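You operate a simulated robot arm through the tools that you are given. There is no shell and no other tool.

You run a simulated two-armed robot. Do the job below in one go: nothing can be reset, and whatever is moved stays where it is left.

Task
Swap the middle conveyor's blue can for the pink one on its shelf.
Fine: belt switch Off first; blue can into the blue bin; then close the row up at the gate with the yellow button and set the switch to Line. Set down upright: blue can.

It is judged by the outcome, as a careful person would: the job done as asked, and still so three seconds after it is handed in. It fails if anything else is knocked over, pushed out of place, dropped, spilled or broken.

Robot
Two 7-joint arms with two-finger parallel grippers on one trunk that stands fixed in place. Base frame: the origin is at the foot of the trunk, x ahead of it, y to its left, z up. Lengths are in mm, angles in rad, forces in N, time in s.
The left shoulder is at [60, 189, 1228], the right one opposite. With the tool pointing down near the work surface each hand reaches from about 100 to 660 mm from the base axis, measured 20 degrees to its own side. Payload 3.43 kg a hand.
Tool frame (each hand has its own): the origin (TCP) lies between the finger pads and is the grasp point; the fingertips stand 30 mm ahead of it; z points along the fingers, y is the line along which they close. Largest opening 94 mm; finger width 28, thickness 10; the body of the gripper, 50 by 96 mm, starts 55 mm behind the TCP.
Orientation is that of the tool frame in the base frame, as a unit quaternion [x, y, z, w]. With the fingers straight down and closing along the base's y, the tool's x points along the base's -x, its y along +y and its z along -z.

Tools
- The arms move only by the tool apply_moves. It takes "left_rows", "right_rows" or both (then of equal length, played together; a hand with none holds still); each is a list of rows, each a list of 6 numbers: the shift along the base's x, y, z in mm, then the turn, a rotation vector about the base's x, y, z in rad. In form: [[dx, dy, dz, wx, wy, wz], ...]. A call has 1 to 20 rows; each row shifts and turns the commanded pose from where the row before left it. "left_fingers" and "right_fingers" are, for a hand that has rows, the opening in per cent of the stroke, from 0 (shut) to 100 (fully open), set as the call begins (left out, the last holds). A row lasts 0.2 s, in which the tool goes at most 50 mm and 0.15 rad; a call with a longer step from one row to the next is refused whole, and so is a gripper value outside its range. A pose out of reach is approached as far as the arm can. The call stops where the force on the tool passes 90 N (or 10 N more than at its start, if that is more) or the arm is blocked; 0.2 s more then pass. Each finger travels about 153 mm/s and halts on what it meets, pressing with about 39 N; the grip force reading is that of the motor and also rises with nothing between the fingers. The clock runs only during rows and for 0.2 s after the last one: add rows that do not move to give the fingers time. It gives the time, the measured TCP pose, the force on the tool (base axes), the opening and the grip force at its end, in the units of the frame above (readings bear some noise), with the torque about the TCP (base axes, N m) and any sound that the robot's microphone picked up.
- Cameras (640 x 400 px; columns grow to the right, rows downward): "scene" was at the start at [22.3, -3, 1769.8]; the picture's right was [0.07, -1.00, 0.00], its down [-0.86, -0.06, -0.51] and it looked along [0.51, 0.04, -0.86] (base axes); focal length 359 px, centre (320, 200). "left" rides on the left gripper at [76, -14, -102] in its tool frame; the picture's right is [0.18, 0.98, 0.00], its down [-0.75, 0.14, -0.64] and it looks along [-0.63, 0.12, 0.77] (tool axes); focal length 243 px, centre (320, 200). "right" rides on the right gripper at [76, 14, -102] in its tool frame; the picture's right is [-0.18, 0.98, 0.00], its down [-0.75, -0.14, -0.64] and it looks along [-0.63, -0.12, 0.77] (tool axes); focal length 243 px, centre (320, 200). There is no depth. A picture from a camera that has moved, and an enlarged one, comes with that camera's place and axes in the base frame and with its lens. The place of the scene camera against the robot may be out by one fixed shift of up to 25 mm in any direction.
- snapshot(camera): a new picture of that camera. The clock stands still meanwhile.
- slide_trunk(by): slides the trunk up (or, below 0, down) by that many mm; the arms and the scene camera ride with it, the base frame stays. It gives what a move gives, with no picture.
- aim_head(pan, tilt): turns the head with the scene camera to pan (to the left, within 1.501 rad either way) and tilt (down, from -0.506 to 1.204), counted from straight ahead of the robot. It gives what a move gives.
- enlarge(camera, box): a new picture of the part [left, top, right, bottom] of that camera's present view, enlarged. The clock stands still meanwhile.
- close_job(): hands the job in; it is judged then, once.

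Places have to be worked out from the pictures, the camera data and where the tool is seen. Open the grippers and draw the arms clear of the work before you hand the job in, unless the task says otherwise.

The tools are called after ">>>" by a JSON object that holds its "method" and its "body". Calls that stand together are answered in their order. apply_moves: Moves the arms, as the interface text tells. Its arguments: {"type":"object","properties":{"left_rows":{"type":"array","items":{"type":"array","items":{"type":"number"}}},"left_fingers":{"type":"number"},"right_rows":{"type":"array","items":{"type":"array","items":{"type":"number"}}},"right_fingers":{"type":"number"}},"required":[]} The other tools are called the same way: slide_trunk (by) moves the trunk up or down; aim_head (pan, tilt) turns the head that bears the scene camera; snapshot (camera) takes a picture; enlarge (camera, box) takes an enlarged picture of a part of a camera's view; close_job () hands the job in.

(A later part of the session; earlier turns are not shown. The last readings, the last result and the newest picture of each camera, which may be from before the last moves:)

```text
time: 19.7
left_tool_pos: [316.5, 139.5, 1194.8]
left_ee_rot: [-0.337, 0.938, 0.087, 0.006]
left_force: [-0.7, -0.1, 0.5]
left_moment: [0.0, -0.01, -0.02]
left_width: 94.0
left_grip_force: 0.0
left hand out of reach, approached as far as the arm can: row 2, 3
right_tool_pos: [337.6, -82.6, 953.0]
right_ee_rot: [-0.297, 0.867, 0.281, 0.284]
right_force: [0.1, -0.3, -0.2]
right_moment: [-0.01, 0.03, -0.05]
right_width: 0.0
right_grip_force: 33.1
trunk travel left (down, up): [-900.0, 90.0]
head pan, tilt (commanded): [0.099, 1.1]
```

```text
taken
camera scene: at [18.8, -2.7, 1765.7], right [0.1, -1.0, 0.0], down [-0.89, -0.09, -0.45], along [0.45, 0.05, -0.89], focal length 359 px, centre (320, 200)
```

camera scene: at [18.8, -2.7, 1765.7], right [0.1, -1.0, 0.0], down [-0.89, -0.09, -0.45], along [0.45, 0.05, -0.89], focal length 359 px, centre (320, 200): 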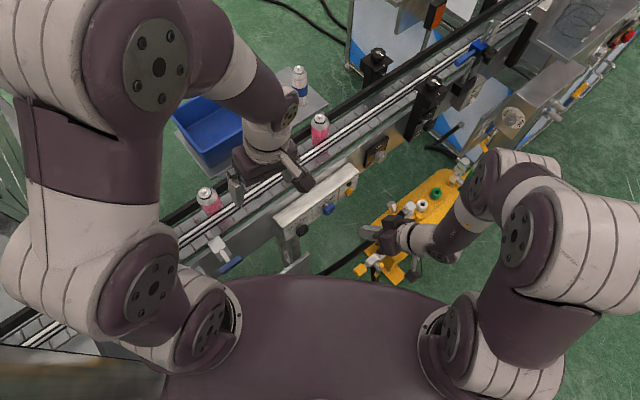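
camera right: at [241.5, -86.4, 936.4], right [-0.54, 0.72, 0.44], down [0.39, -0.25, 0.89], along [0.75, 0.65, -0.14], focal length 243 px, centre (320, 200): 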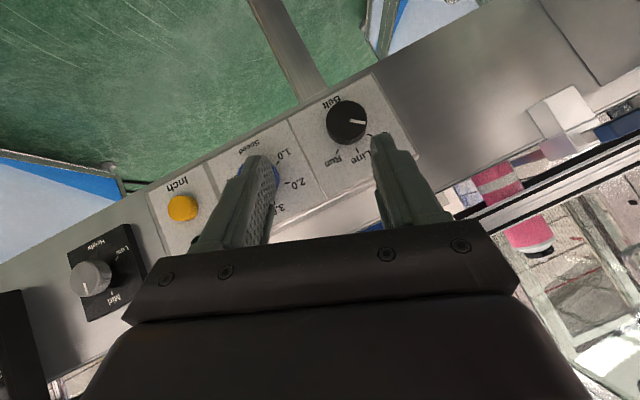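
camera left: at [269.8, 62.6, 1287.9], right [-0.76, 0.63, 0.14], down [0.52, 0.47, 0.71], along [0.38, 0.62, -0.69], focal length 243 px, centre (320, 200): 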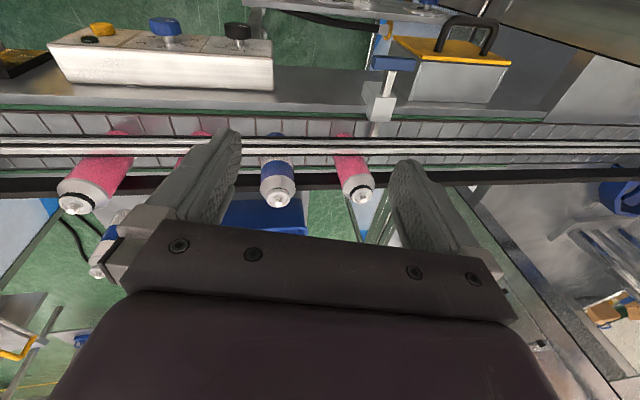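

I'll enlarge this view to see the gate and the rail around the blue can.

>>> {"method": "enlarge", "body": {"camera": "left", "box": [230, 60, 470, 210]}}

>>> {"method": "enlarge", "body": {"camera": "left", "box": [20, 80, 320, 260]}}

```text
2.67 times, centred on (350, 135) of left
camera zoom: at [269.8, 62.6, 1287.9], right [-0.76, 0.63, 0.14], down [0.52, 0.47, 0.71], along [0.38, 0.62, -0.69], focal length 647 px, centre (240, 373)
```

zoom: 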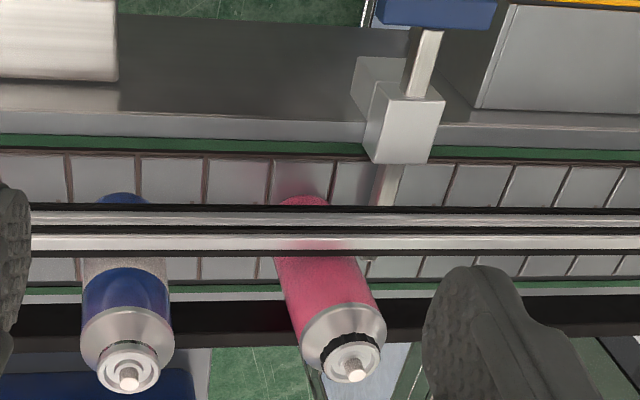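

```text
2.13 times, centred on (170, 170) of left
camera zoom: at [269.8, 62.6, 1287.9], right [-0.76, 0.63, 0.14], down [0.52, 0.47, 0.71], along [0.38, 0.62, -0.69], focal length 518 px, centre (640, 264)
```

zoom: 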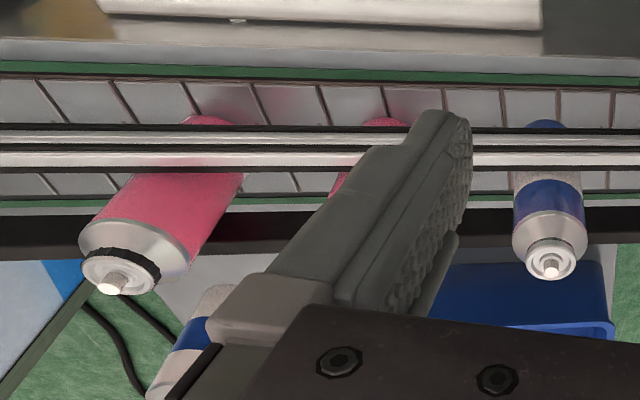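

The blue can's nozzle is at about (423, 213.5, 1073), belt at z≈950, and the rail's top at z≈1013. I'll square the left hand (fingers closing along the belt) and move above the blue can.

>>> {"method": "apply_moves", "body": {"left_rows": [[21, 15, 0, -0.0823, -0.0277, 0.0474], [21, 15, 0, -0.0823, -0.0277, 0.0474], [21, 15, -10, 0, 0, 0], [21, 15, -15, 0, 0, 0], [22.5, 14, -20, 0, 0, 0], [0, 0, 0, 0, 0, 0]], "left_fingers": 100}}

>>> {"method": "snapshot", "body": {"camera": "left"}}

>>> {"method": "snapshot", "body": {"camera": "scene"}}

```text
time: 21.1
left_tool_pos: [420.2, 214.0, 1148.7]
left_ee_rot: [-0.383, 0.924, 0.0, 0.001]
left_force: [0.3, -0.1, -1.1]
left_moment: [0.0, 0.01, 0.03]
left_width: 93.9
left_grip_force: 0.1
right_tool_pos: [337.1, -81.0, 953.7]
right_ee_rot: [-0.298, 0.867, 0.282, 0.283]
right_force: [-0.2, 0.3, -0.4]
right_moment: [0.03, -0.03, -0.03]
right_width: 0.0
right_grip_force: 32.2
trunk travel left (down, up): [-900.0, 90.0]
head pan, tilt (commanded): [0.099, 1.1]
```

```text
taken
camera left: at [376.4, 148.8, 1250.1], right [-0.82, 0.57, 0.0], down [0.43, 0.63, 0.64], along [0.37, 0.53, -0.77], focal length 243 px, centre (320, 200)
```

left: 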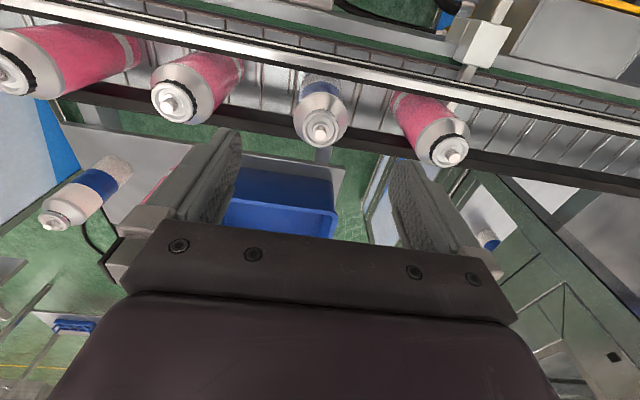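

```text
taken
camera scene: at [16.8, -2.0, 1765.7], right [0.1, -1.0, 0.0], down [-0.89, -0.09, -0.45], along [0.45, 0.05, -0.89], focal length 359 px, centre (320, 200)
```

scene: 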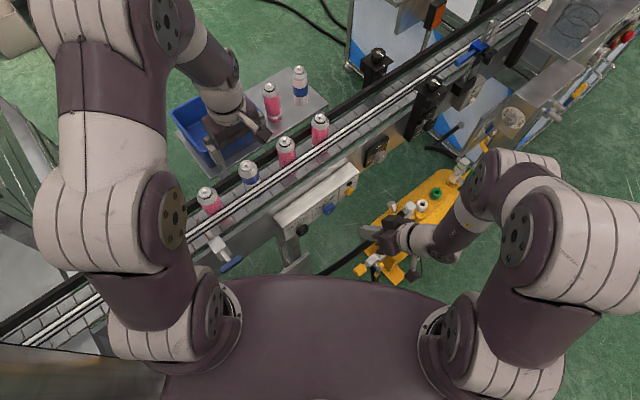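

The blue can's nozzle projects exactly under the TCP. I'll descend to z≈1030 with fingers open, then grip.

>>> {"method": "apply_moves", "body": {"left_rows": [[0.2, -0.4, -24, 0, 0, 0], [0, 0, -24, 0, 0, 0], [0, 0, -24, 0, 0, 0], [0, 0, -24, 0, 0, 0], [0, 0, -22, 0, 0, 0], [0, 0, 0, 0, 0, 0]]}}

>>> {"method": "snapshot", "body": {"camera": "left"}}

>>> {"method": "enlarge", "body": {"camera": "scene", "box": [160, 80, 340, 192]}}

```text
time: 22.5
left_tool_pos: [420.4, 213.7, 1030.9]
left_ee_rot: [-0.382, 0.924, 0.0, 0.0]
left_force: [0.2, 0.4, -0.4]
left_moment: [0.0, -0.02, -0.01]
left_width: 94.1
left_grip_force: 0.1
right_tool_pos: [335.7, -82.6, 952.7]
right_ee_rot: [-0.298, 0.867, 0.282, 0.284]
right_force: [-0.5, 0.9, 0.4]
right_moment: [0.01, 0.01, 0.01]
right_width: 0.0
right_grip_force: 33.0
trunk travel left (down, up): [-900.0, 90.0]
head pan, tilt (commanded): [0.099, 1.1]
```

```text
taken
camera left: at [375.7, 148.7, 1132.1], right [-0.82, 0.57, 0.0], down [0.43, 0.63, 0.64], along [0.36, 0.53, -0.77], focal length 243 px, centre (320, 200)
```

left: 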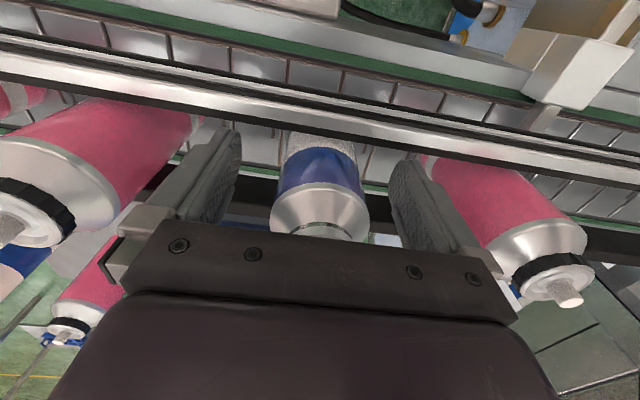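

```text
3.56 times, centred on (250, 136) of scene
camera zoom: at [17.6, -1.4, 1765.7], right [0.1, -1.0, 0.0], down [-0.89, -0.09, -0.45], along [0.45, 0.04, -0.89], focal length 1278 px, centre (569, 428)
```

zoom: 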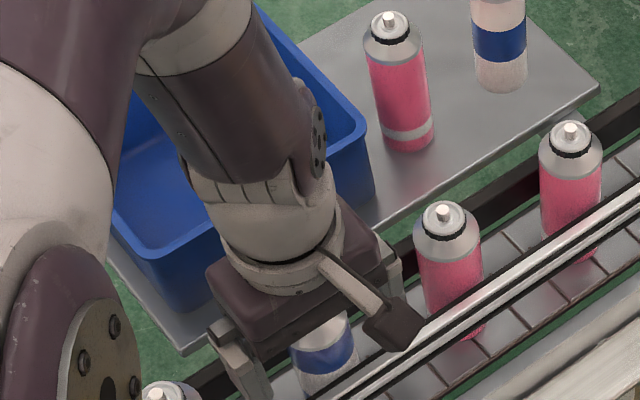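

The can stands centred between the fingers. I'll close the grip.

>>> {"method": "apply_moves", "body": {"left_rows": [[0, 0, 0, 0, 0, 0], [0, 0, 0, 0, 0, 0], [0, 0, 0, 0, 0, 0]], "left_fingers": 30}}

>>> {"method": "snapshot", "body": {"camera": "left"}}

```text
time: 23.3
left_tool_pos: [421.2, 214.4, 1030.2]
left_ee_rot: [-0.382, 0.924, 0.0, 0.001]
left_force: [-0.8, 0.6, 0.0]
left_moment: [-0.04, 0.0, 0.0]
left_width: 43.8
left_grip_force: 38.7
right_tool_pos: [337.0, -81.5, 952.2]
right_ee_rot: [-0.298, 0.867, 0.282, 0.284]
right_force: [-0.6, 0.1, 0.8]
right_moment: [-0.01, -0.01, 0.0]
right_width: 0.0
right_grip_force: 33.1
trunk travel left (down, up): [-900.0, 90.0]
head pan, tilt (commanded): [0.099, 1.1]
```

```text
taken
camera left: at [375.9, 148.7, 1132.3], right [-0.82, 0.57, 0.0], down [0.43, 0.63, 0.64], along [0.36, 0.53, -0.77], focal length 243 px, centre (320, 200)
```

left: 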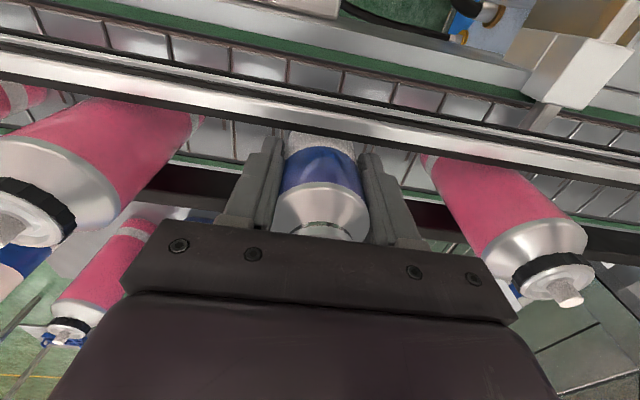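

Gripped at 43.8 mm. I estimate the bin rim at z≈1009 with centre near (608, 344); I'll lift the blue can 105 mm straight up first.

>>> {"method": "apply_moves", "body": {"left_rows": [[0, 0, 10, 0, 0, 0], [0, 0, 18, 0, 0, 0], [0, 0, 25, 0, 0, 0], [0, 0, 25, 0, 0, 0], [0, 0, 27, 0, 0, 0], [0, 0, 0, 0, 0, 0]]}}

>>> {"method": "snapshot", "body": {"camera": "left"}}

>>> {"method": "snapshot", "body": {"camera": "scene"}}

```text
time: 24.7
left_tool_pos: [418.6, 212.9, 1136.2]
left_ee_rot: [-0.382, 0.924, 0.001, -0.001]
left_force: [0.6, -0.5, -0.7]
left_moment: [-0.01, 0.03, -0.03]
left_width: 44.1
left_grip_force: 39.5
right_tool_pos: [337.2, -82.4, 952.5]
right_ee_rot: [-0.298, 0.867, 0.282, 0.283]
right_force: [0.1, -1.2, -1.4]
right_moment: [0.0, 0.02, 0.0]
right_width: 0.1
right_grip_force: 32.8
trunk travel left (down, up): [-900.0, 90.0]
head pan, tilt (commanded): [0.099, 1.1]
```

```text
taken
camera left: at [374.7, 148.7, 1238.9], right [-0.82, 0.57, 0.0], down [0.43, 0.63, 0.64], along [0.36, 0.53, -0.77], focal length 243 px, centre (320, 200)
```

left: 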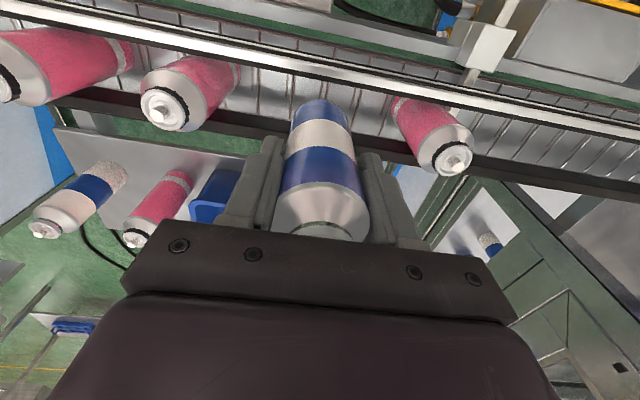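

```text
taken
camera scene: at [18.5, -1.3, 1765.7], right [0.1, -1.0, 0.0], down [-0.89, -0.09, -0.45], along [0.45, 0.04, -0.89], focal length 359 px, centre (320, 200)
```

scene: 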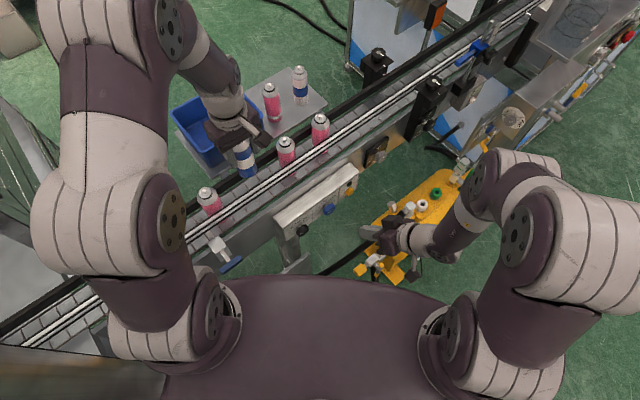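

The can is clear (bottom ≈1060, above the rim at ≈1009). I'll carry it over the bin to about (573, 339).

>>> {"method": "apply_moves", "body": {"left_rows": [[15, 12, 0, 0, 0, 0], [24, 20, 0, 0, 0, 0], [24, 20, 0, 0, 0, 0], [24, 20, 0, 0, 0, 0], [24, 20, 0, 0, 0, 0], [24, 20, 0, 0, 0, 0], [19, 14, 0, 0, 0, 0], [0, 0, 0, 0, 0, 0]]}}

>>> {"method": "snapshot", "body": {"camera": "left"}}

>>> {"method": "snapshot", "body": {"camera": "scene"}}

```text
time: 26.5
left_tool_pos: [569.8, 336.1, 1133.6]
left_ee_rot: [-0.382, 0.924, 0.0, 0.001]
left_force: [0.2, 0.8, -0.5]
left_moment: [0.0, -0.01, 0.02]
left_width: 43.7
left_grip_force: 39.3
left hand out of reach, approached as far as the arm can: row 7
right_tool_pos: [336.6, -81.6, 952.5]
right_ee_rot: [-0.297, 0.867, 0.282, 0.284]
right_force: [-0.7, -0.2, 0.1]
right_moment: [0.01, -0.03, 0.03]
right_width: 0.0
right_grip_force: 33.2
trunk travel left (down, up): [-900.0, 90.0]
head pan, tilt (commanded): [0.099, 1.1]
```

```text
taken
camera left: at [525.8, 271.9, 1235.8], right [-0.82, 0.57, 0.0], down [0.43, 0.63, 0.64], along [0.36, 0.53, -0.77], focal length 243 px, centre (320, 200)
```

left: 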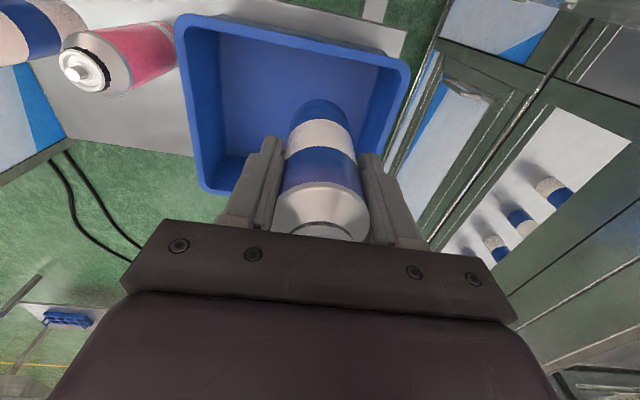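

```text
taken
camera scene: at [17.2, -1.8, 1765.7], right [0.1, -1.0, 0.0], down [-0.89, -0.09, -0.45], along [0.45, 0.05, -0.89], focal length 359 px, centre (320, 200)
```

scene: 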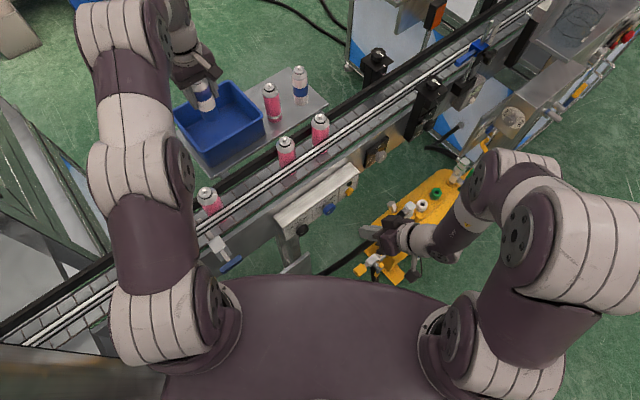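

The can is over the bin, about 25 mm inside the near rim. I'll lower to z≈1085 and nudge farther in, where reach should improve.

>>> {"method": "apply_moves", "body": {"left_rows": [[0, 0, -16, 0, 0, 0], [0, 0, -16, 0, 0, 0], [0, 0, -16, 0, 0, 0], [5, 4, 0, 0, 0, 0], [5, 4, 0, 0, 0, 0], [0, 0, 0, 0, 0, 0]]}}

>>> {"method": "snapshot", "body": {"camera": "left"}}

```text
time: 27.9
left_tool_pos: [580.7, 345.7, 1085.3]
left_ee_rot: [-0.381, 0.925, -0.001, 0.001]
left_force: [-0.3, -0.5, 0.4]
left_moment: [-0.04, -0.02, 0.01]
left_width: 44.2
left_grip_force: 38.6
right_tool_pos: [337.0, -83.2, 953.4]
right_ee_rot: [-0.297, 0.867, 0.281, 0.283]
right_force: [0.3, -0.1, -0.4]
right_moment: [0.02, 0.0, 0.03]
right_width: 0.0
right_grip_force: 33.5
trunk travel left (down, up): [-900.0, 90.0]
head pan, tilt (commanded): [0.099, 1.1]
```

```text
taken
camera left: at [535.7, 280.9, 1187.1], right [-0.82, 0.57, 0.0], down [0.43, 0.63, 0.64], along [0.36, 0.53, -0.77], focal length 243 px, centre (320, 200)
```

left: 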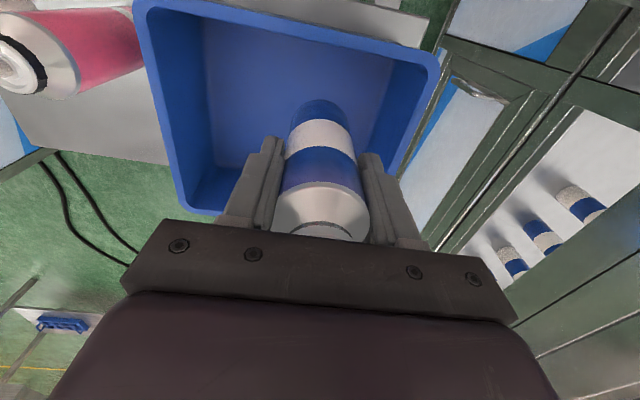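

Reach is fine here and the can is well inside. I'll lower to about z=1008, then feel for the bin floor in small steps.

>>> {"method": "apply_moves", "body": {"left_rows": [[0, 0, -13, 0, 0, 0], [0, 0, -13, 0, 0, 0], [0, 0, -13, 0, 0, 0], [0, 0, -13, 0, 0, 0], [0, 0, -13, 0, 0, 0], [0, 0, -12, 0, 0, 0], [0, 0, 0, 0, 0, 0]]}}

>>> {"method": "snapshot", "body": {"camera": "left"}}

>>> {"method": "enlarge", "body": {"camera": "scene", "box": [150, 30, 350, 155]}}

```text
time: 29.5
left_tool_pos: [579.5, 347.8, 1008.0]
left_ee_rot: [-0.382, 0.924, 0.0, 0.001]
left_force: [0.5, 0.2, -0.3]
left_moment: [0.02, 0.0, -0.02]
left_width: 43.6
left_grip_force: 38.8
right_tool_pos: [336.3, -82.3, 952.9]
right_ee_rot: [-0.298, 0.867, 0.282, 0.283]
right_force: [0.4, -0.1, -0.3]
right_moment: [-0.03, 0.02, 0.01]
right_width: 0.1
right_grip_force: 32.8
trunk travel left (down, up): [-900.0, 90.0]
head pan, tilt (commanded): [0.099, 1.1]
```

```text
taken
camera left: at [534.8, 282.2, 1110.1], right [-0.82, 0.57, 0.0], down [0.43, 0.63, 0.64], along [0.36, 0.53, -0.77], focal length 243 px, centre (320, 200)
```

left: 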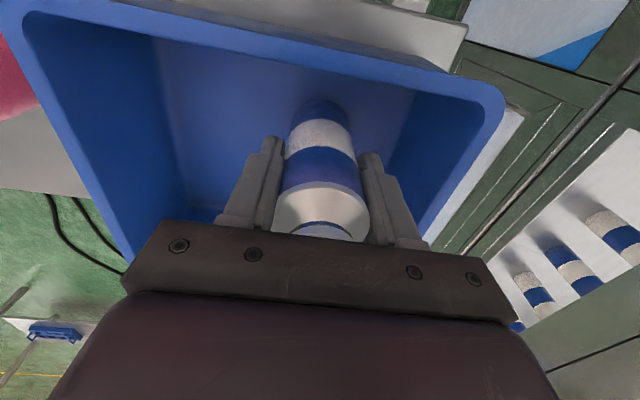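

```text
3.20 times, centred on (250, 92) of scene
camera zoom: at [17.9, -1.4, 1765.7], right [0.1, -1.0, 0.0], down [-0.89, -0.09, -0.45], along [0.45, 0.04, -0.89], focal length 1150 px, centre (544, 544)
```

zoom: 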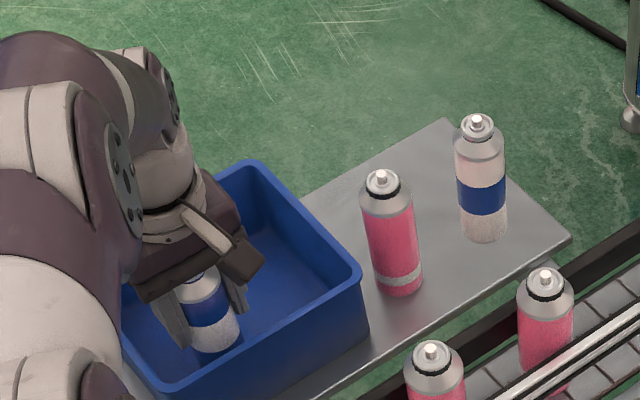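

No contact yet. I'll creep down 6 mm.

>>> {"method": "apply_moves", "body": {"left_rows": [[0, 0, -2, 0, 0, 0], [0, 0, -2, 0, 0, 0], [0, 0, -2, 0, 0, 0]]}}

```text
time: 30.3
left_tool_pos: [581.1, 347.4, 1003.0]
left_ee_rot: [-0.382, 0.924, 0.0, 0.003]
left_force: [-0.1, 0.3, 10.1]
left_moment: [-0.03, 0.17, 0.02]
left_width: 43.9
left_grip_force: 39.0
right_tool_pos: [336.2, -82.0, 953.5]
right_ee_rot: [-0.298, 0.867, 0.282, 0.284]
right_force: [-0.7, 0.0, 0.1]
right_moment: [-0.03, -0.03, 0.03]
right_width: 0.3
right_grip_force: 32.8
trunk travel left (down, up): [-900.0, 90.0]
head pan, tilt (commanded): [0.099, 1.1]
```

The can has touched the bin floor (10 N up). I'll relax a millimetre and open the fingers moderately.

>>> {"method": "apply_moves", "body": {"left_rows": [[0, 0, 0.8, 0, 0, 0], [0, 0, 0, 0, 0, 0], [0, 0, 0, 0, 0, 0]], "left_fingers": 64}}

>>> {"method": "snapshot", "body": {"camera": "left"}}

```text
time: 31.1
left_tool_pos: [581.2, 346.4, 1001.4]
left_ee_rot: [-0.382, 0.924, 0.0, 0.001]
left_force: [0.4, 0.1, 0.0]
left_moment: [0.01, 0.01, -0.01]
left_width: 60.0
left_grip_force: 0.1
right_tool_pos: [336.9, -81.5, 953.2]
right_ee_rot: [-0.298, 0.867, 0.282, 0.283]
right_force: [-0.4, -0.6, 0.3]
right_moment: [0.01, -0.03, 0.03]
right_width: 0.0
right_grip_force: 33.1
trunk travel left (down, up): [-900.0, 90.0]
head pan, tilt (commanded): [0.099, 1.1]
```

```text
taken
camera left: at [535.6, 281.8, 1104.7], right [-0.82, 0.57, 0.0], down [0.43, 0.63, 0.64], along [0.36, 0.53, -0.77], focal length 243 px, centre (320, 200)
```

left: 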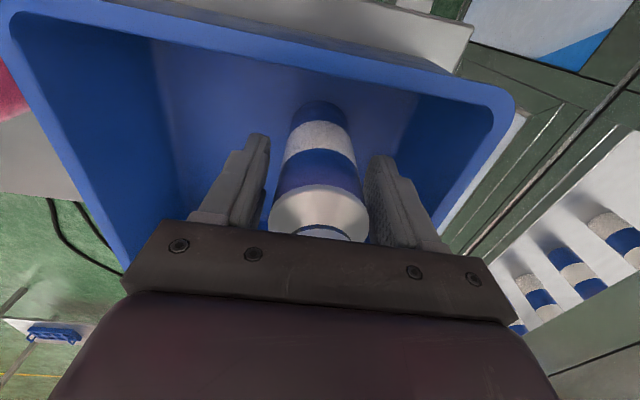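

The blue can stands free on the bin floor. I'll rise straight up until the fingertips clear its nozzle, then draw back and look.

>>> {"method": "apply_moves", "body": {"left_rows": [[0, 0, 12, 0, 0, 0], [0, 0, 18, 0, 0, 0], [0, 0, 18, 0, 0, 0], [0, 0, 18, 0, 0, 0], [0, 0, 20, 0, 0, 0], [-10, -8, 12, 0, 0, 0], [-20, -15, 15, 0, 0, 0], [-20, -15, 15, 0, 0, 0]]}}

>>> {"method": "snapshot", "body": {"camera": "left"}}

>>> {"method": "enlarge", "body": {"camera": "scene", "box": [150, 30, 350, 155]}}

```text
time: 32.9
left_tool_pos: [530.4, 307.5, 1132.2]
left_ee_rot: [-0.382, 0.924, 0.0, 0.002]
left_force: [-0.7, -1.1, 0.5]
left_moment: [-0.02, -0.01, -0.02]
left_width: 60.2
left_grip_force: 0.1
right_tool_pos: [335.6, -81.3, 954.3]
right_ee_rot: [-0.298, 0.867, 0.282, 0.284]
right_force: [0.5, -0.2, -0.4]
right_moment: [-0.03, 0.03, 0.01]
right_width: 0.0
right_grip_force: 33.2
trunk travel left (down, up): [-900.0, 90.0]
head pan, tilt (commanded): [0.099, 1.1]
```

```text
taken
camera left: at [485.7, 243.0, 1234.3], right [-0.82, 0.57, 0.0], down [0.43, 0.63, 0.64], along [0.36, 0.53, -0.77], focal length 243 px, centre (320, 200)
```

left: 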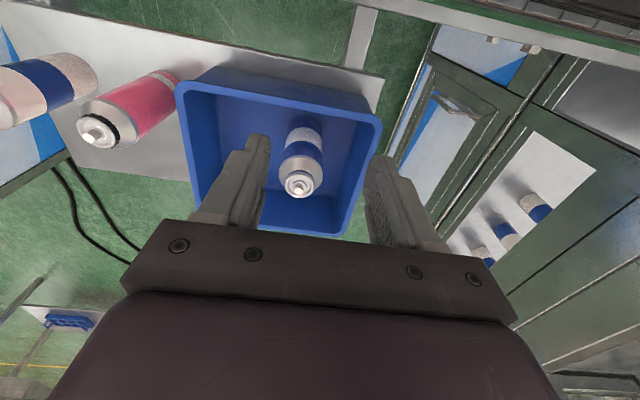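

```text
3.20 times, centred on (250, 92) of scene
camera zoom: at [16.4, -2.2, 1765.6], right [0.1, -1.0, 0.0], down [-0.89, -0.09, -0.45], along [0.45, 0.05, -0.89], focal length 1150 px, centre (544, 544)
```

zoom: 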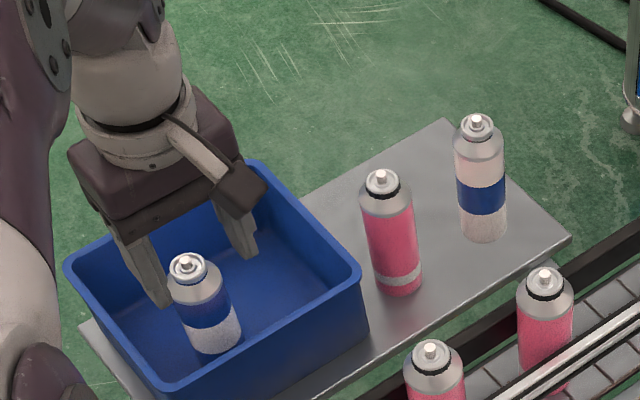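

The blue can is upright in the bin. The pink shelf can triangulates to about (690, 205, nozzle z 1043), beyond tool-down reach, so I'll turn the hand to yaw 0 and pitch it 30° forward.

>>> {"method": "apply_moves", "body": {"left_rows": [[-3, -12, 2, 0, 0, -0.131], [-3, -12, 2, 0, 0, -0.131], [-3, -12, 2, 0, 0, -0.131], [-3, -12, 2, 0, 0, -0.131], [-3, -12, 2, 0, 0, -0.131], [-3, -12, 2, 0, 0, -0.131], [8, -5, 0, 0, -0.131, 0], [8, -5, 0, 0, -0.131, 0], [8, -5, 0, 0, -0.131, 0], [8, -5, 0, 0, -0.131, 0]], "left_fingers": 72}}

>>> {"method": "snapshot", "body": {"camera": "left"}}

>>> {"method": "snapshot", "body": {"camera": "scene"}}

```text
time: 35.1
left_tool_pos: [542.4, 215.8, 1142.6]
left_ee_rot: [0.001, 0.965, 0.0, 0.262]
left_force: [-1.1, -1.1, 0.0]
left_moment: [0.0, -0.02, 0.0]
left_width: 67.6
left_grip_force: 0.1
right_tool_pos: [336.5, -81.4, 954.5]
right_ee_rot: [-0.297, 0.867, 0.282, 0.284]
right_force: [0.4, 0.3, -1.2]
right_moment: [0.0, 0.01, 0.03]
right_width: 0.2
right_grip_force: 32.8
trunk travel left (down, up): [-900.0, 90.0]
head pan, tilt (commanded): [0.099, 1.1]
```

```text
taken
camera left: at [424.7, 201.0, 1193.0], right [-0.16, 0.98, -0.09], down [0.33, 0.14, 0.93], along [0.93, 0.12, -0.34], focal length 243 px, centre (320, 200)
```

left: 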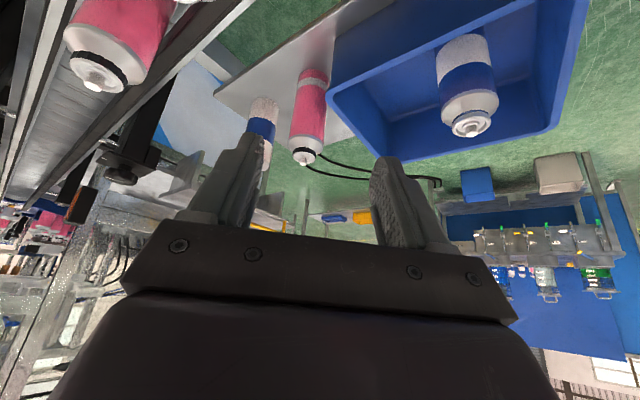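

```text
taken
camera scene: at [16.5, -1.7, 1765.7], right [0.1, -1.0, 0.0], down [-0.89, -0.09, -0.45], along [0.45, 0.05, -0.89], focal length 359 px, centre (320, 200)
```

scene: 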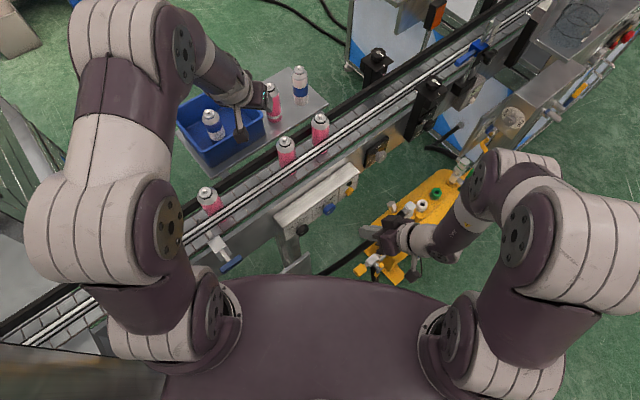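

Pitch is 30°. I'll enlarge to pin down the pink can's position.

>>> {"method": "enlarge", "body": {"camera": "left", "box": [220, 40, 380, 180]}}

>>> {"method": "enlarge", "body": {"camera": "scene", "box": [170, 50, 340, 156]}}

```text
2.86 times, centred on (300, 110) of left
camera zoom: at [424.7, 201.0, 1193.0], right [-0.16, 0.98, -0.09], down [0.33, 0.14, 0.93], along [0.93, 0.12, -0.34], focal length 693 px, centre (377, 457)
```

zoom: 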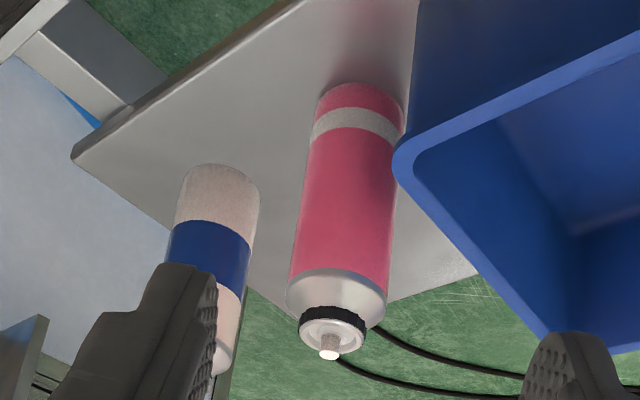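

```text
3.76 times, centred on (255, 103) of scene
camera zoom: at [16.5, -1.7, 1765.7], right [0.1, -1.0, 0.0], down [-0.89, -0.09, -0.45], along [0.45, 0.05, -0.89], focal length 1353 px, centre (565, 565)
```

zoom: 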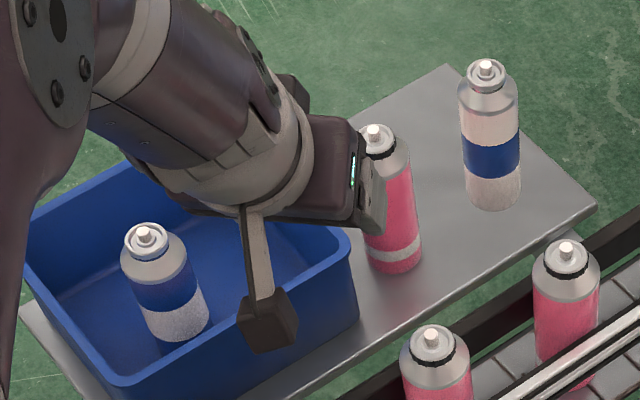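

The pink can's axis is about (693, 208.5), nozzle z≈1050. I'll move over it with the tilted hand, fingertips still above the nozzle.

>>> {"method": "apply_moves", "body": {"left_rows": [[25, -1.2, -6, 0, 0, 0], [25, -1.2, -6, 0, 0, 0], [25, -1.2, -6, 0, 0, 0], [25, -1.2, -6, 0, 0, 0], [25, -1.2, -6, 0, 0, 0], [25, -1.2, -6, 0, 0, 0], [0, 0, 0, 0, 0, 0]]}}

>>> {"method": "snapshot", "body": {"camera": "left"}}

>>> {"method": "enlarge", "body": {"camera": "scene", "box": [170, 30, 370, 155]}}

```text
time: 36.7
left_tool_pos: [693.8, 209.5, 1104.4]
left_ee_rot: [0.001, 0.966, 0.0, 0.259]
left_force: [-0.3, 0.6, 0.4]
left_moment: [-0.01, 0.02, -0.02]
left_width: 67.8
left_grip_force: 0.0
right_tool_pos: [335.5, -82.0, 954.3]
right_ee_rot: [-0.297, 0.867, 0.281, 0.283]
right_force: [0.4, 0.3, -0.6]
right_moment: [-0.02, 0.01, -0.04]
right_width: 0.0
right_grip_force: 32.8
trunk travel left (down, up): [-900.0, 90.0]
head pan, tilt (commanded): [0.099, 1.1]
```

```text
taken
camera left: at [575.5, 195.1, 1155.2], right [-0.16, 0.98, -0.09], down [0.33, 0.14, 0.93], along [0.93, 0.12, -0.35], focal length 243 px, centre (320, 200)
```

left: 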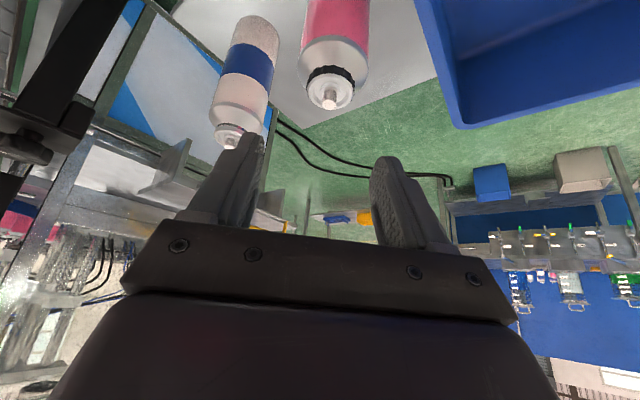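

```text
3.20 times, centred on (270, 92) of scene
camera zoom: at [17.5, -1.5, 1765.7], right [0.1, -1.0, 0.0], down [-0.89, -0.09, -0.45], along [0.45, 0.04, -0.89], focal length 1150 px, centre (480, 544)
```

zoom: 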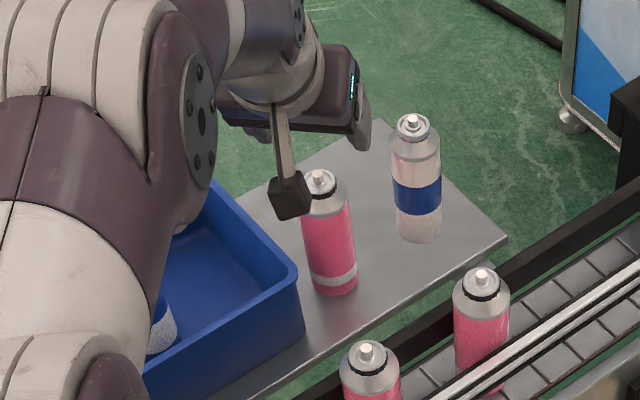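

The hand reaches over the can; its axis refines to (688, 209), nozzle z≈1052. I'll descend about 100 mm around it.

>>> {"method": "apply_moves", "body": {"left_rows": [[-1.5, -0.2, -17, 0, 0, 0], [-1.5, -0.2, -17, 0, 0, 0], [-1.5, 0, -17, 0, 0, 0], [0, 0, -17, 0, 0, 0], [0, 0, -17, 0, 0, 0], [0, 0, -16, 0, 0, 0], [0, 0, 0, 0, 0, 0]]}}

>>> {"method": "snapshot", "body": {"camera": "left"}}

>>> {"method": "enlarge", "body": {"camera": "scene", "box": [170, 30, 370, 155]}}

```text
time: 38.3
left_tool_pos: [690.8, 207.6, 1005.2]
left_ee_rot: [0.002, 0.966, -0.001, 0.26]
left_force: [-0.1, 0.9, 0.0]
left_moment: [0.0, 0.01, -0.01]
left_width: 67.7
left_grip_force: 0.0
right_tool_pos: [336.5, -81.3, 953.3]
right_ee_rot: [-0.298, 0.867, 0.282, 0.283]
right_force: [0.0, 0.0, -0.5]
right_moment: [0.01, 0.05, 0.0]
right_width: 0.1
right_grip_force: 32.8
trunk travel left (down, up): [-900.0, 90.0]
head pan, tilt (commanded): [0.099, 1.1]
```

```text
taken
camera left: at [572.8, 193.0, 1056.1], right [-0.16, 0.98, -0.09], down [0.33, 0.14, 0.93], along [0.93, 0.12, -0.35], focal length 243 px, centre (320, 200)
```

left: 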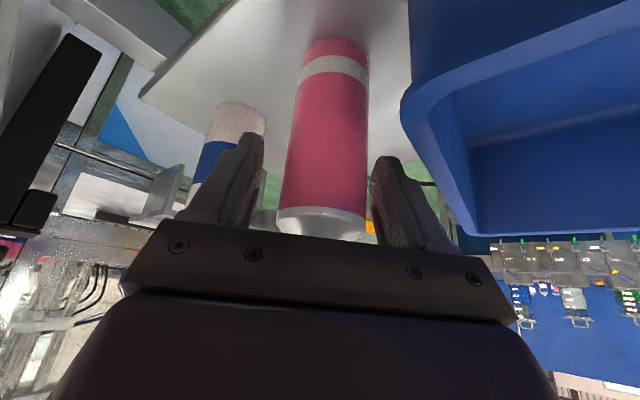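

```text
3.20 times, centred on (270, 92) of scene
camera zoom: at [17.8, -1.5, 1765.7], right [0.1, -1.0, 0.0], down [-0.89, -0.09, -0.45], along [0.45, 0.04, -0.89], focal length 1150 px, centre (480, 544)
```

zoom: 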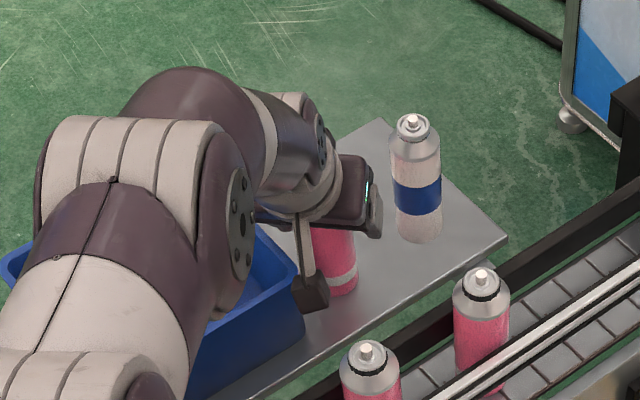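

The pink can is between the fingers with no contact. I'll close the grip.

>>> {"method": "apply_moves", "body": {"left_rows": [[0, 0, 0, 0, 0, 0], [0, 0, 0, 0, 0, 0], [0, 0, 0, 0, 0, 0]], "left_fingers": 30}}

>>> {"method": "snapshot", "body": {"camera": "left"}}

```text
time: 39.1
left_tool_pos: [691.5, 208.9, 1006.6]
left_ee_rot: [0.002, 0.966, -0.001, 0.26]
left_force: [0.6, -0.6, 0.5]
left_moment: [0.03, -0.01, -0.01]
left_width: 47.4
left_grip_force: 38.5
right_tool_pos: [335.8, -82.4, 953.6]
right_ee_rot: [-0.298, 0.867, 0.281, 0.283]
right_force: [0.2, -0.5, 0.1]
right_moment: [0.0, 0.02, 0.03]
right_width: 0.0
right_grip_force: 33.1
trunk travel left (down, up): [-900.0, 90.0]
head pan, tilt (commanded): [0.099, 1.1]
```

```text
taken
camera left: at [572.8, 193.1, 1056.1], right [-0.16, 0.98, -0.09], down [0.33, 0.14, 0.93], along [0.93, 0.12, -0.35], focal length 243 px, centre (320, 200)
```

left: 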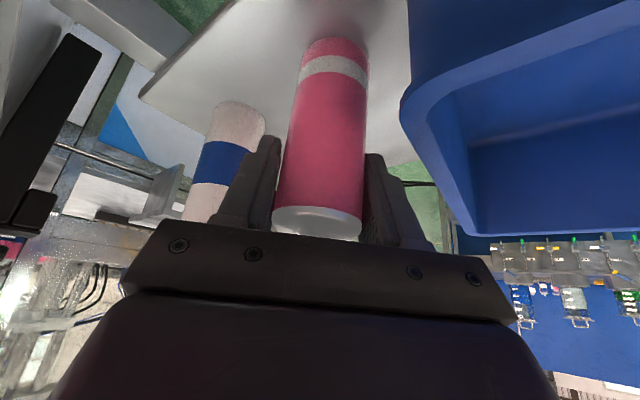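

Gripped at 47.4 mm. I'll lift it straight up 120 mm and check it hangs upright.

>>> {"method": "apply_moves", "body": {"left_rows": [[0, 0, 10, 0, 0, 0], [0, 0, 20, 0, 0, 0], [0, 0, 22, 0, 0, 0], [0, 0, 22, 0, 0, 0], [0, 0, 22, 0, 0, 0], [0, 0, 22, 0, 0, 0], [0, 0, 0, 0, 0, 0]]}}

>>> {"method": "snapshot", "body": {"camera": "left"}}

>>> {"method": "snapshot", "body": {"camera": "scene"}}

```text
time: 40.7
left_tool_pos: [690.3, 207.9, 1122.5]
left_ee_rot: [0.001, 0.966, 0.0, 0.26]
left_force: [-0.1, -0.6, -0.8]
left_moment: [-0.02, 0.0, 0.03]
left_width: 47.6
left_grip_force: 39.3
right_tool_pos: [337.7, -82.1, 954.0]
right_ee_rot: [-0.298, 0.867, 0.282, 0.283]
right_force: [-0.1, 0.6, -0.9]
right_moment: [0.0, -0.03, 0.0]
right_width: 0.1
right_grip_force: 32.9
trunk travel left (down, up): [-900.0, 90.0]
head pan, tilt (commanded): [0.099, 1.1]
```

```text
taken
camera left: at [572.2, 192.2, 1172.5], right [-0.16, 0.98, -0.09], down [0.33, 0.14, 0.93], along [0.93, 0.12, -0.35], focal length 243 px, centre (320, 200)
```

left: 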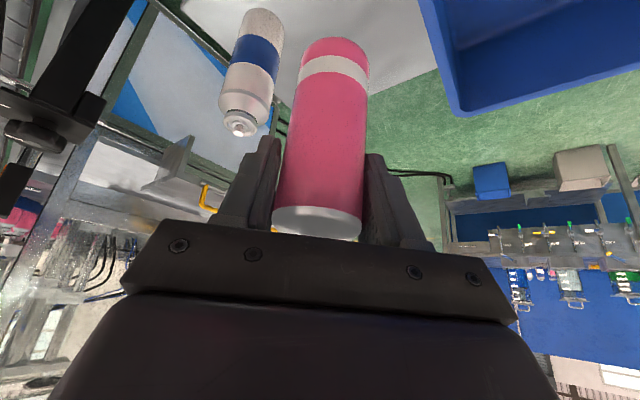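

```text
taken
camera scene: at [18.3, -1.3, 1765.7], right [0.1, -1.0, 0.0], down [-0.89, -0.09, -0.45], along [0.45, 0.04, -0.89], focal length 359 px, centre (320, 200)
```

scene: 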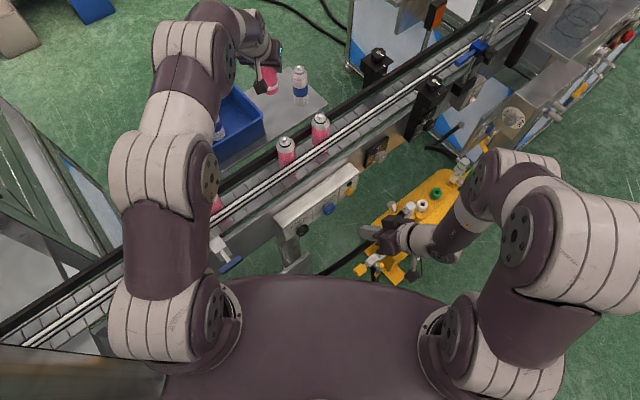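

The pink can hangs upright with its bottom ≈1040. I'll carry it over the bin corner to above the empty slot, yawing 45° on the way.

>>> {"method": "apply_moves", "body": {"left_rows": [[-20, 8, 8, 0, 0, 0.0785], [-29, 11, 6, 0, 0, 0.0785], [-32, 12, 5, 0, 0, 0.0785], [-32, 12, 5, 0, 0, 0.0785], [-32, 11, 4, 0, 0, 0.0785], [-26, -8, 0, 0, 0, 0.0785], [-26, -10, 0, 0, 0, 0.0785], [-26, -10, 0, 0, 0, 0.0785], [-26, -10, 0, 0, 0, 0.0785], [-20, -10.5, 0, 0, 0, 0.0785], [0, 0, 0, 0, 0, 0]]}}

>>> {"method": "snapshot", "body": {"camera": "left"}}

>>> {"method": "snapshot", "body": {"camera": "scene"}}

```text
time: 43.1
left_tool_pos: [422.4, 212.4, 1152.3]
left_ee_rot: [-0.368, 0.893, 0.098, 0.24]
left_force: [-0.5, -0.3, -0.7]
left_moment: [0.03, -0.02, 0.01]
left_width: 47.5
left_grip_force: 38.8
right_tool_pos: [336.2, -82.2, 954.7]
right_ee_rot: [-0.298, 0.867, 0.282, 0.283]
right_force: [0.0, 0.4, -0.7]
right_moment: [0.01, 0.0, -0.02]
right_width: 0.0
right_grip_force: 32.8
trunk travel left (down, up): [-900.0, 90.0]
head pan, tilt (commanded): [0.099, 1.1]
```

```text
taken
camera left: at [348.3, 118.4, 1202.2], right [-0.81, 0.58, -0.09], down [0.13, 0.33, 0.93], along [0.58, 0.74, -0.35], focal length 243 px, centre (320, 200)
```

left: 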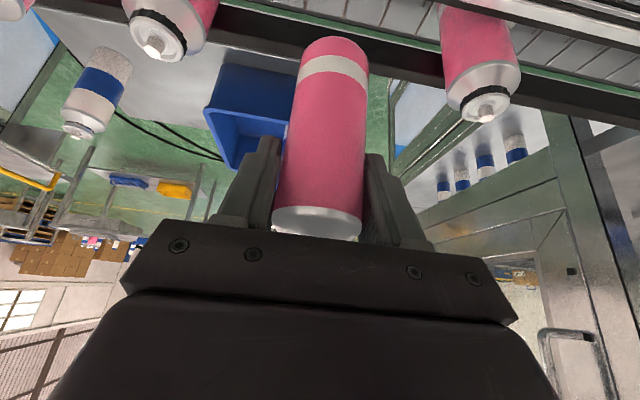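

```text
taken
camera scene: at [17.8, -1.0, 1765.7], right [0.1, -1.0, 0.0], down [-0.89, -0.09, -0.45], along [0.45, 0.04, -0.89], focal length 359 px, centre (320, 200)
```

scene: 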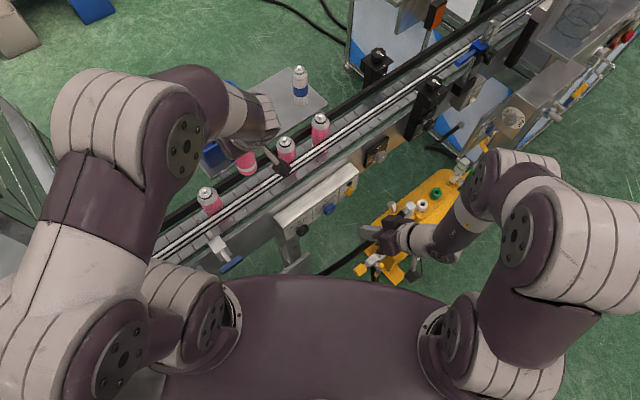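

Above the slot, the can centre is at about n=450 mm across the belt, same as its pink neighbours. I'll lower to z≈1046 and check.

>>> {"method": "apply_moves", "body": {"left_rows": [[0, 0.5, -17, 0, 0, 0], [0, 0.5, -18, 0, 0, 0], [0, 0, -18, 0, 0, 0], [0, 0, -18, 0, 0, 0], [0, 0, -18, 0, 0, 0], [0, 0, -16, 0, 0, 0], [0, 0, 0, 0, 0, 0]]}}

>>> {"method": "snapshot", "body": {"camera": "left"}}

>>> {"method": "enlarge", "body": {"camera": "scene", "box": [170, 90, 370, 215]}}

```text
time: 44.7
left_tool_pos: [421.2, 214.0, 1046.8]
left_ee_rot: [-0.368, 0.893, 0.099, 0.241]
left_force: [-0.8, -0.7, 0.4]
left_moment: [-0.01, -0.01, 0.0]
left_width: 47.6
left_grip_force: 39.1
right_tool_pos: [336.6, -82.3, 953.1]
right_ee_rot: [-0.297, 0.868, 0.282, 0.282]
right_force: [-0.7, -0.4, 0.4]
right_moment: [0.0, -0.02, 0.0]
right_width: 0.0
right_grip_force: 32.9
trunk travel left (down, up): [-900.0, 90.0]
head pan, tilt (commanded): [0.099, 1.1]
```

```text
taken
camera left: at [347.6, 120.2, 1096.6], right [-0.81, 0.58, -0.09], down [0.13, 0.33, 0.93], along [0.58, 0.74, -0.35], focal length 243 px, centre (320, 200)
```

left: 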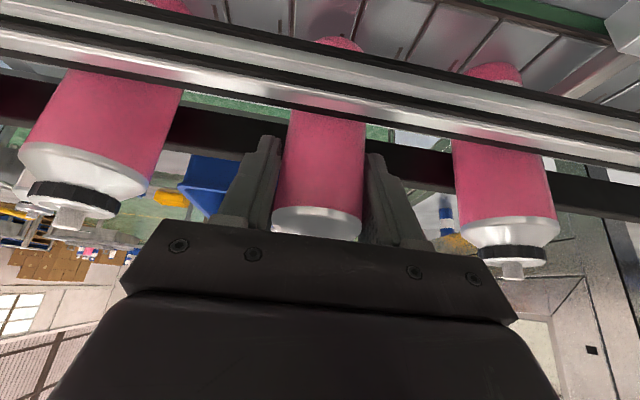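

```text
3.20 times, centred on (270, 152) of scene
camera zoom: at [17.4, -1.4, 1765.7], right [0.1, -1.0, 0.0], down [-0.89, -0.09, -0.45], along [0.45, 0.04, -0.89], focal length 1150 px, centre (480, 352)
```

zoom: 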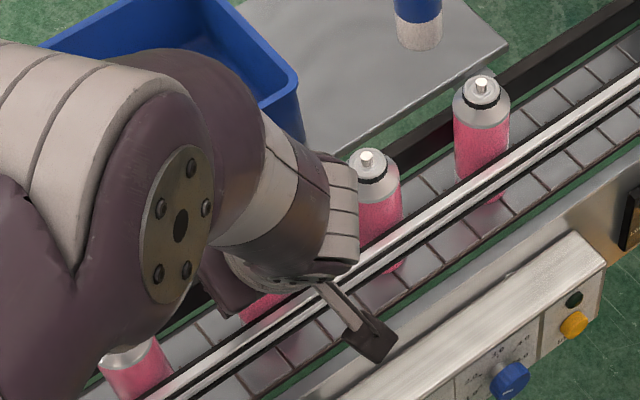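

It's within the rails without contact. I'll creep down to find the belt.

>>> {"method": "apply_moves", "body": {"left_rows": [[0, 0, -2, 0, 0, 0], [0, 0, -2, 0, 0, 0], [0, 0, -2, 0, 0, 0]]}}

```text
time: 45.5
left_tool_pos: [420.7, 215.8, 1040.3]
left_ee_rot: [-0.368, 0.893, 0.098, 0.24]
left_force: [-1.2, 0.1, 0.4]
left_moment: [0.03, 0.02, -0.03]
left_width: 47.6
left_grip_force: 38.7
right_tool_pos: [337.0, -81.7, 953.1]
right_ee_rot: [-0.298, 0.867, 0.282, 0.282]
right_force: [0.5, -0.2, -0.1]
right_moment: [0.01, 0.0, 0.0]
right_width: 0.0
right_grip_force: 32.9
trunk travel left (down, up): [-900.0, 90.0]
head pan, tilt (commanded): [0.099, 1.1]
```

No contact yet; another 5 mm down.

>>> {"method": "apply_moves", "body": {"left_rows": [[0, 0, -1.7, 0, 0, 0], [0, 0, -1.7, 0, 0, 0], [0, 0, -1.6, 0, 0, 0]]}}

```text
time: 46.3
left_tool_pos: [417.5, 215.9, 1035.9]
left_ee_rot: [-0.368, 0.893, 0.1, 0.239]
left_force: [-3.6, 0.5, 10.8]
left_moment: [-0.07, 0.16, -0.05]
left_width: 47.8
left_grip_force: 39.1
right_tool_pos: [334.5, -82.2, 952.6]
right_ee_rot: [-0.298, 0.866, 0.282, 0.284]
right_force: [0.2, -0.5, 0.2]
right_moment: [0.02, 0.0, -0.01]
right_width: 0.0
right_grip_force: 32.7
trunk travel left (down, up): [-900.0, 90.0]
head pan, tilt (commanded): [0.099, 1.1]
```

The can bears on the belt (11 N). I'll ease up slightly and open the fingers.

>>> {"method": "apply_moves", "body": {"left_rows": [[0, 0, 0.8, 0, 0, 0], [0, 0, 0, 0, 0, 0], [0, 0, 0, 0, 0, 0]], "left_fingers": 76}}

>>> {"method": "snapshot", "body": {"camera": "left"}}

```text
time: 47.1
left_tool_pos: [420.4, 214.6, 1037.8]
left_ee_rot: [-0.368, 0.893, 0.1, 0.24]
left_force: [-5.8, -5.2, -3.1]
left_moment: [-0.23, 0.13, 0.37]
left_width: 71.9
left_grip_force: 0.6
right_tool_pos: [336.7, -82.3, 953.4]
right_ee_rot: [-0.298, 0.867, 0.282, 0.284]
right_force: [-0.3, -0.3, -0.8]
right_moment: [0.02, -0.02, -0.02]
right_width: 0.1
right_grip_force: 33.0
trunk travel left (down, up): [-900.0, 90.0]
head pan, tilt (commanded): [0.099, 1.1]
```

```text
taken
camera left: at [345.8, 120.5, 1087.5], right [-0.81, 0.58, -0.09], down [0.14, 0.33, 0.93], along [0.58, 0.74, -0.35], focal length 243 px, centre (320, 200)
```

left: 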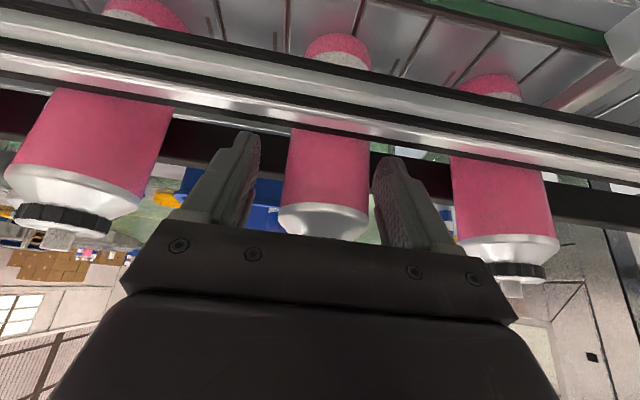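

The can looks level with its neighbours, but a small residual force suggests one fingertip touches the back rail. I'll take a closer look before lifting.

>>> {"method": "enlarge", "body": {"camera": "left", "box": [200, 20, 520, 220]}}

>>> {"method": "enlarge", "body": {"camera": "scene", "box": [170, 110, 330, 210]}}

```text
2.00 times, centred on (360, 120) of left
camera zoom: at [345.8, 120.5, 1087.5], right [-0.81, 0.58, -0.09], down [0.14, 0.33, 0.93], along [0.58, 0.74, -0.35], focal length 485 px, centre (240, 360)
```

zoom: 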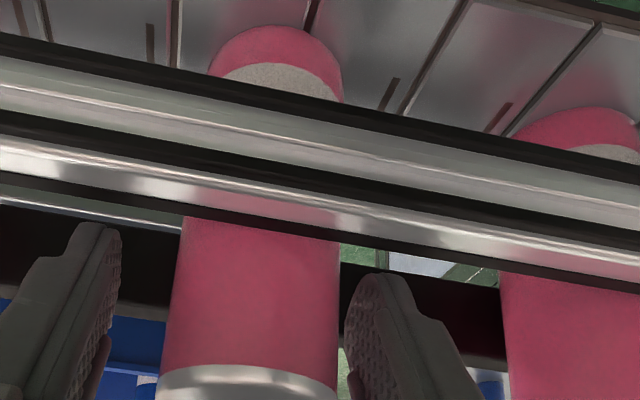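

```text
4.00 times, centred on (250, 160) of scene
camera zoom: at [16.7, -2.7, 1765.6], right [0.1, -1.0, 0.0], down [-0.89, -0.09, -0.45], along [0.45, 0.05, -0.89], focal length 1438 px, centre (600, 360)
```

zoom: 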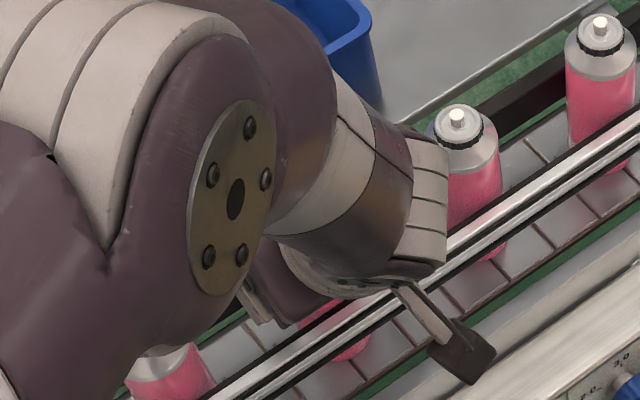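

I'll wait a moment and re-read the force to see whether the contact is real.

>>> {"method": "apply_moves", "body": {"left_rows": [[0, 0, 0, 0, 0, 0], [0, 0, 0, 0, 0, 0]]}}

```text
time: 47.7
left_tool_pos: [419.2, 214.6, 1036.6]
left_ee_rot: [-0.368, 0.893, 0.1, 0.24]
left_force: [-7.5, -7.5, -3.5]
left_moment: [-0.23, 0.13, 0.39]
left_width: 71.7
left_grip_force: 1.0
right_tool_pos: [335.9, -83.3, 953.8]
right_ee_rot: [-0.298, 0.867, 0.282, 0.283]
right_force: [0.4, -0.5, 0.1]
right_moment: [-0.01, 0.02, 0.02]
right_width: 0.0
right_grip_force: 32.6
trunk travel left (down, up): [-900.0, 90.0]
head pan, tilt (commanded): [0.099, 1.1]
```

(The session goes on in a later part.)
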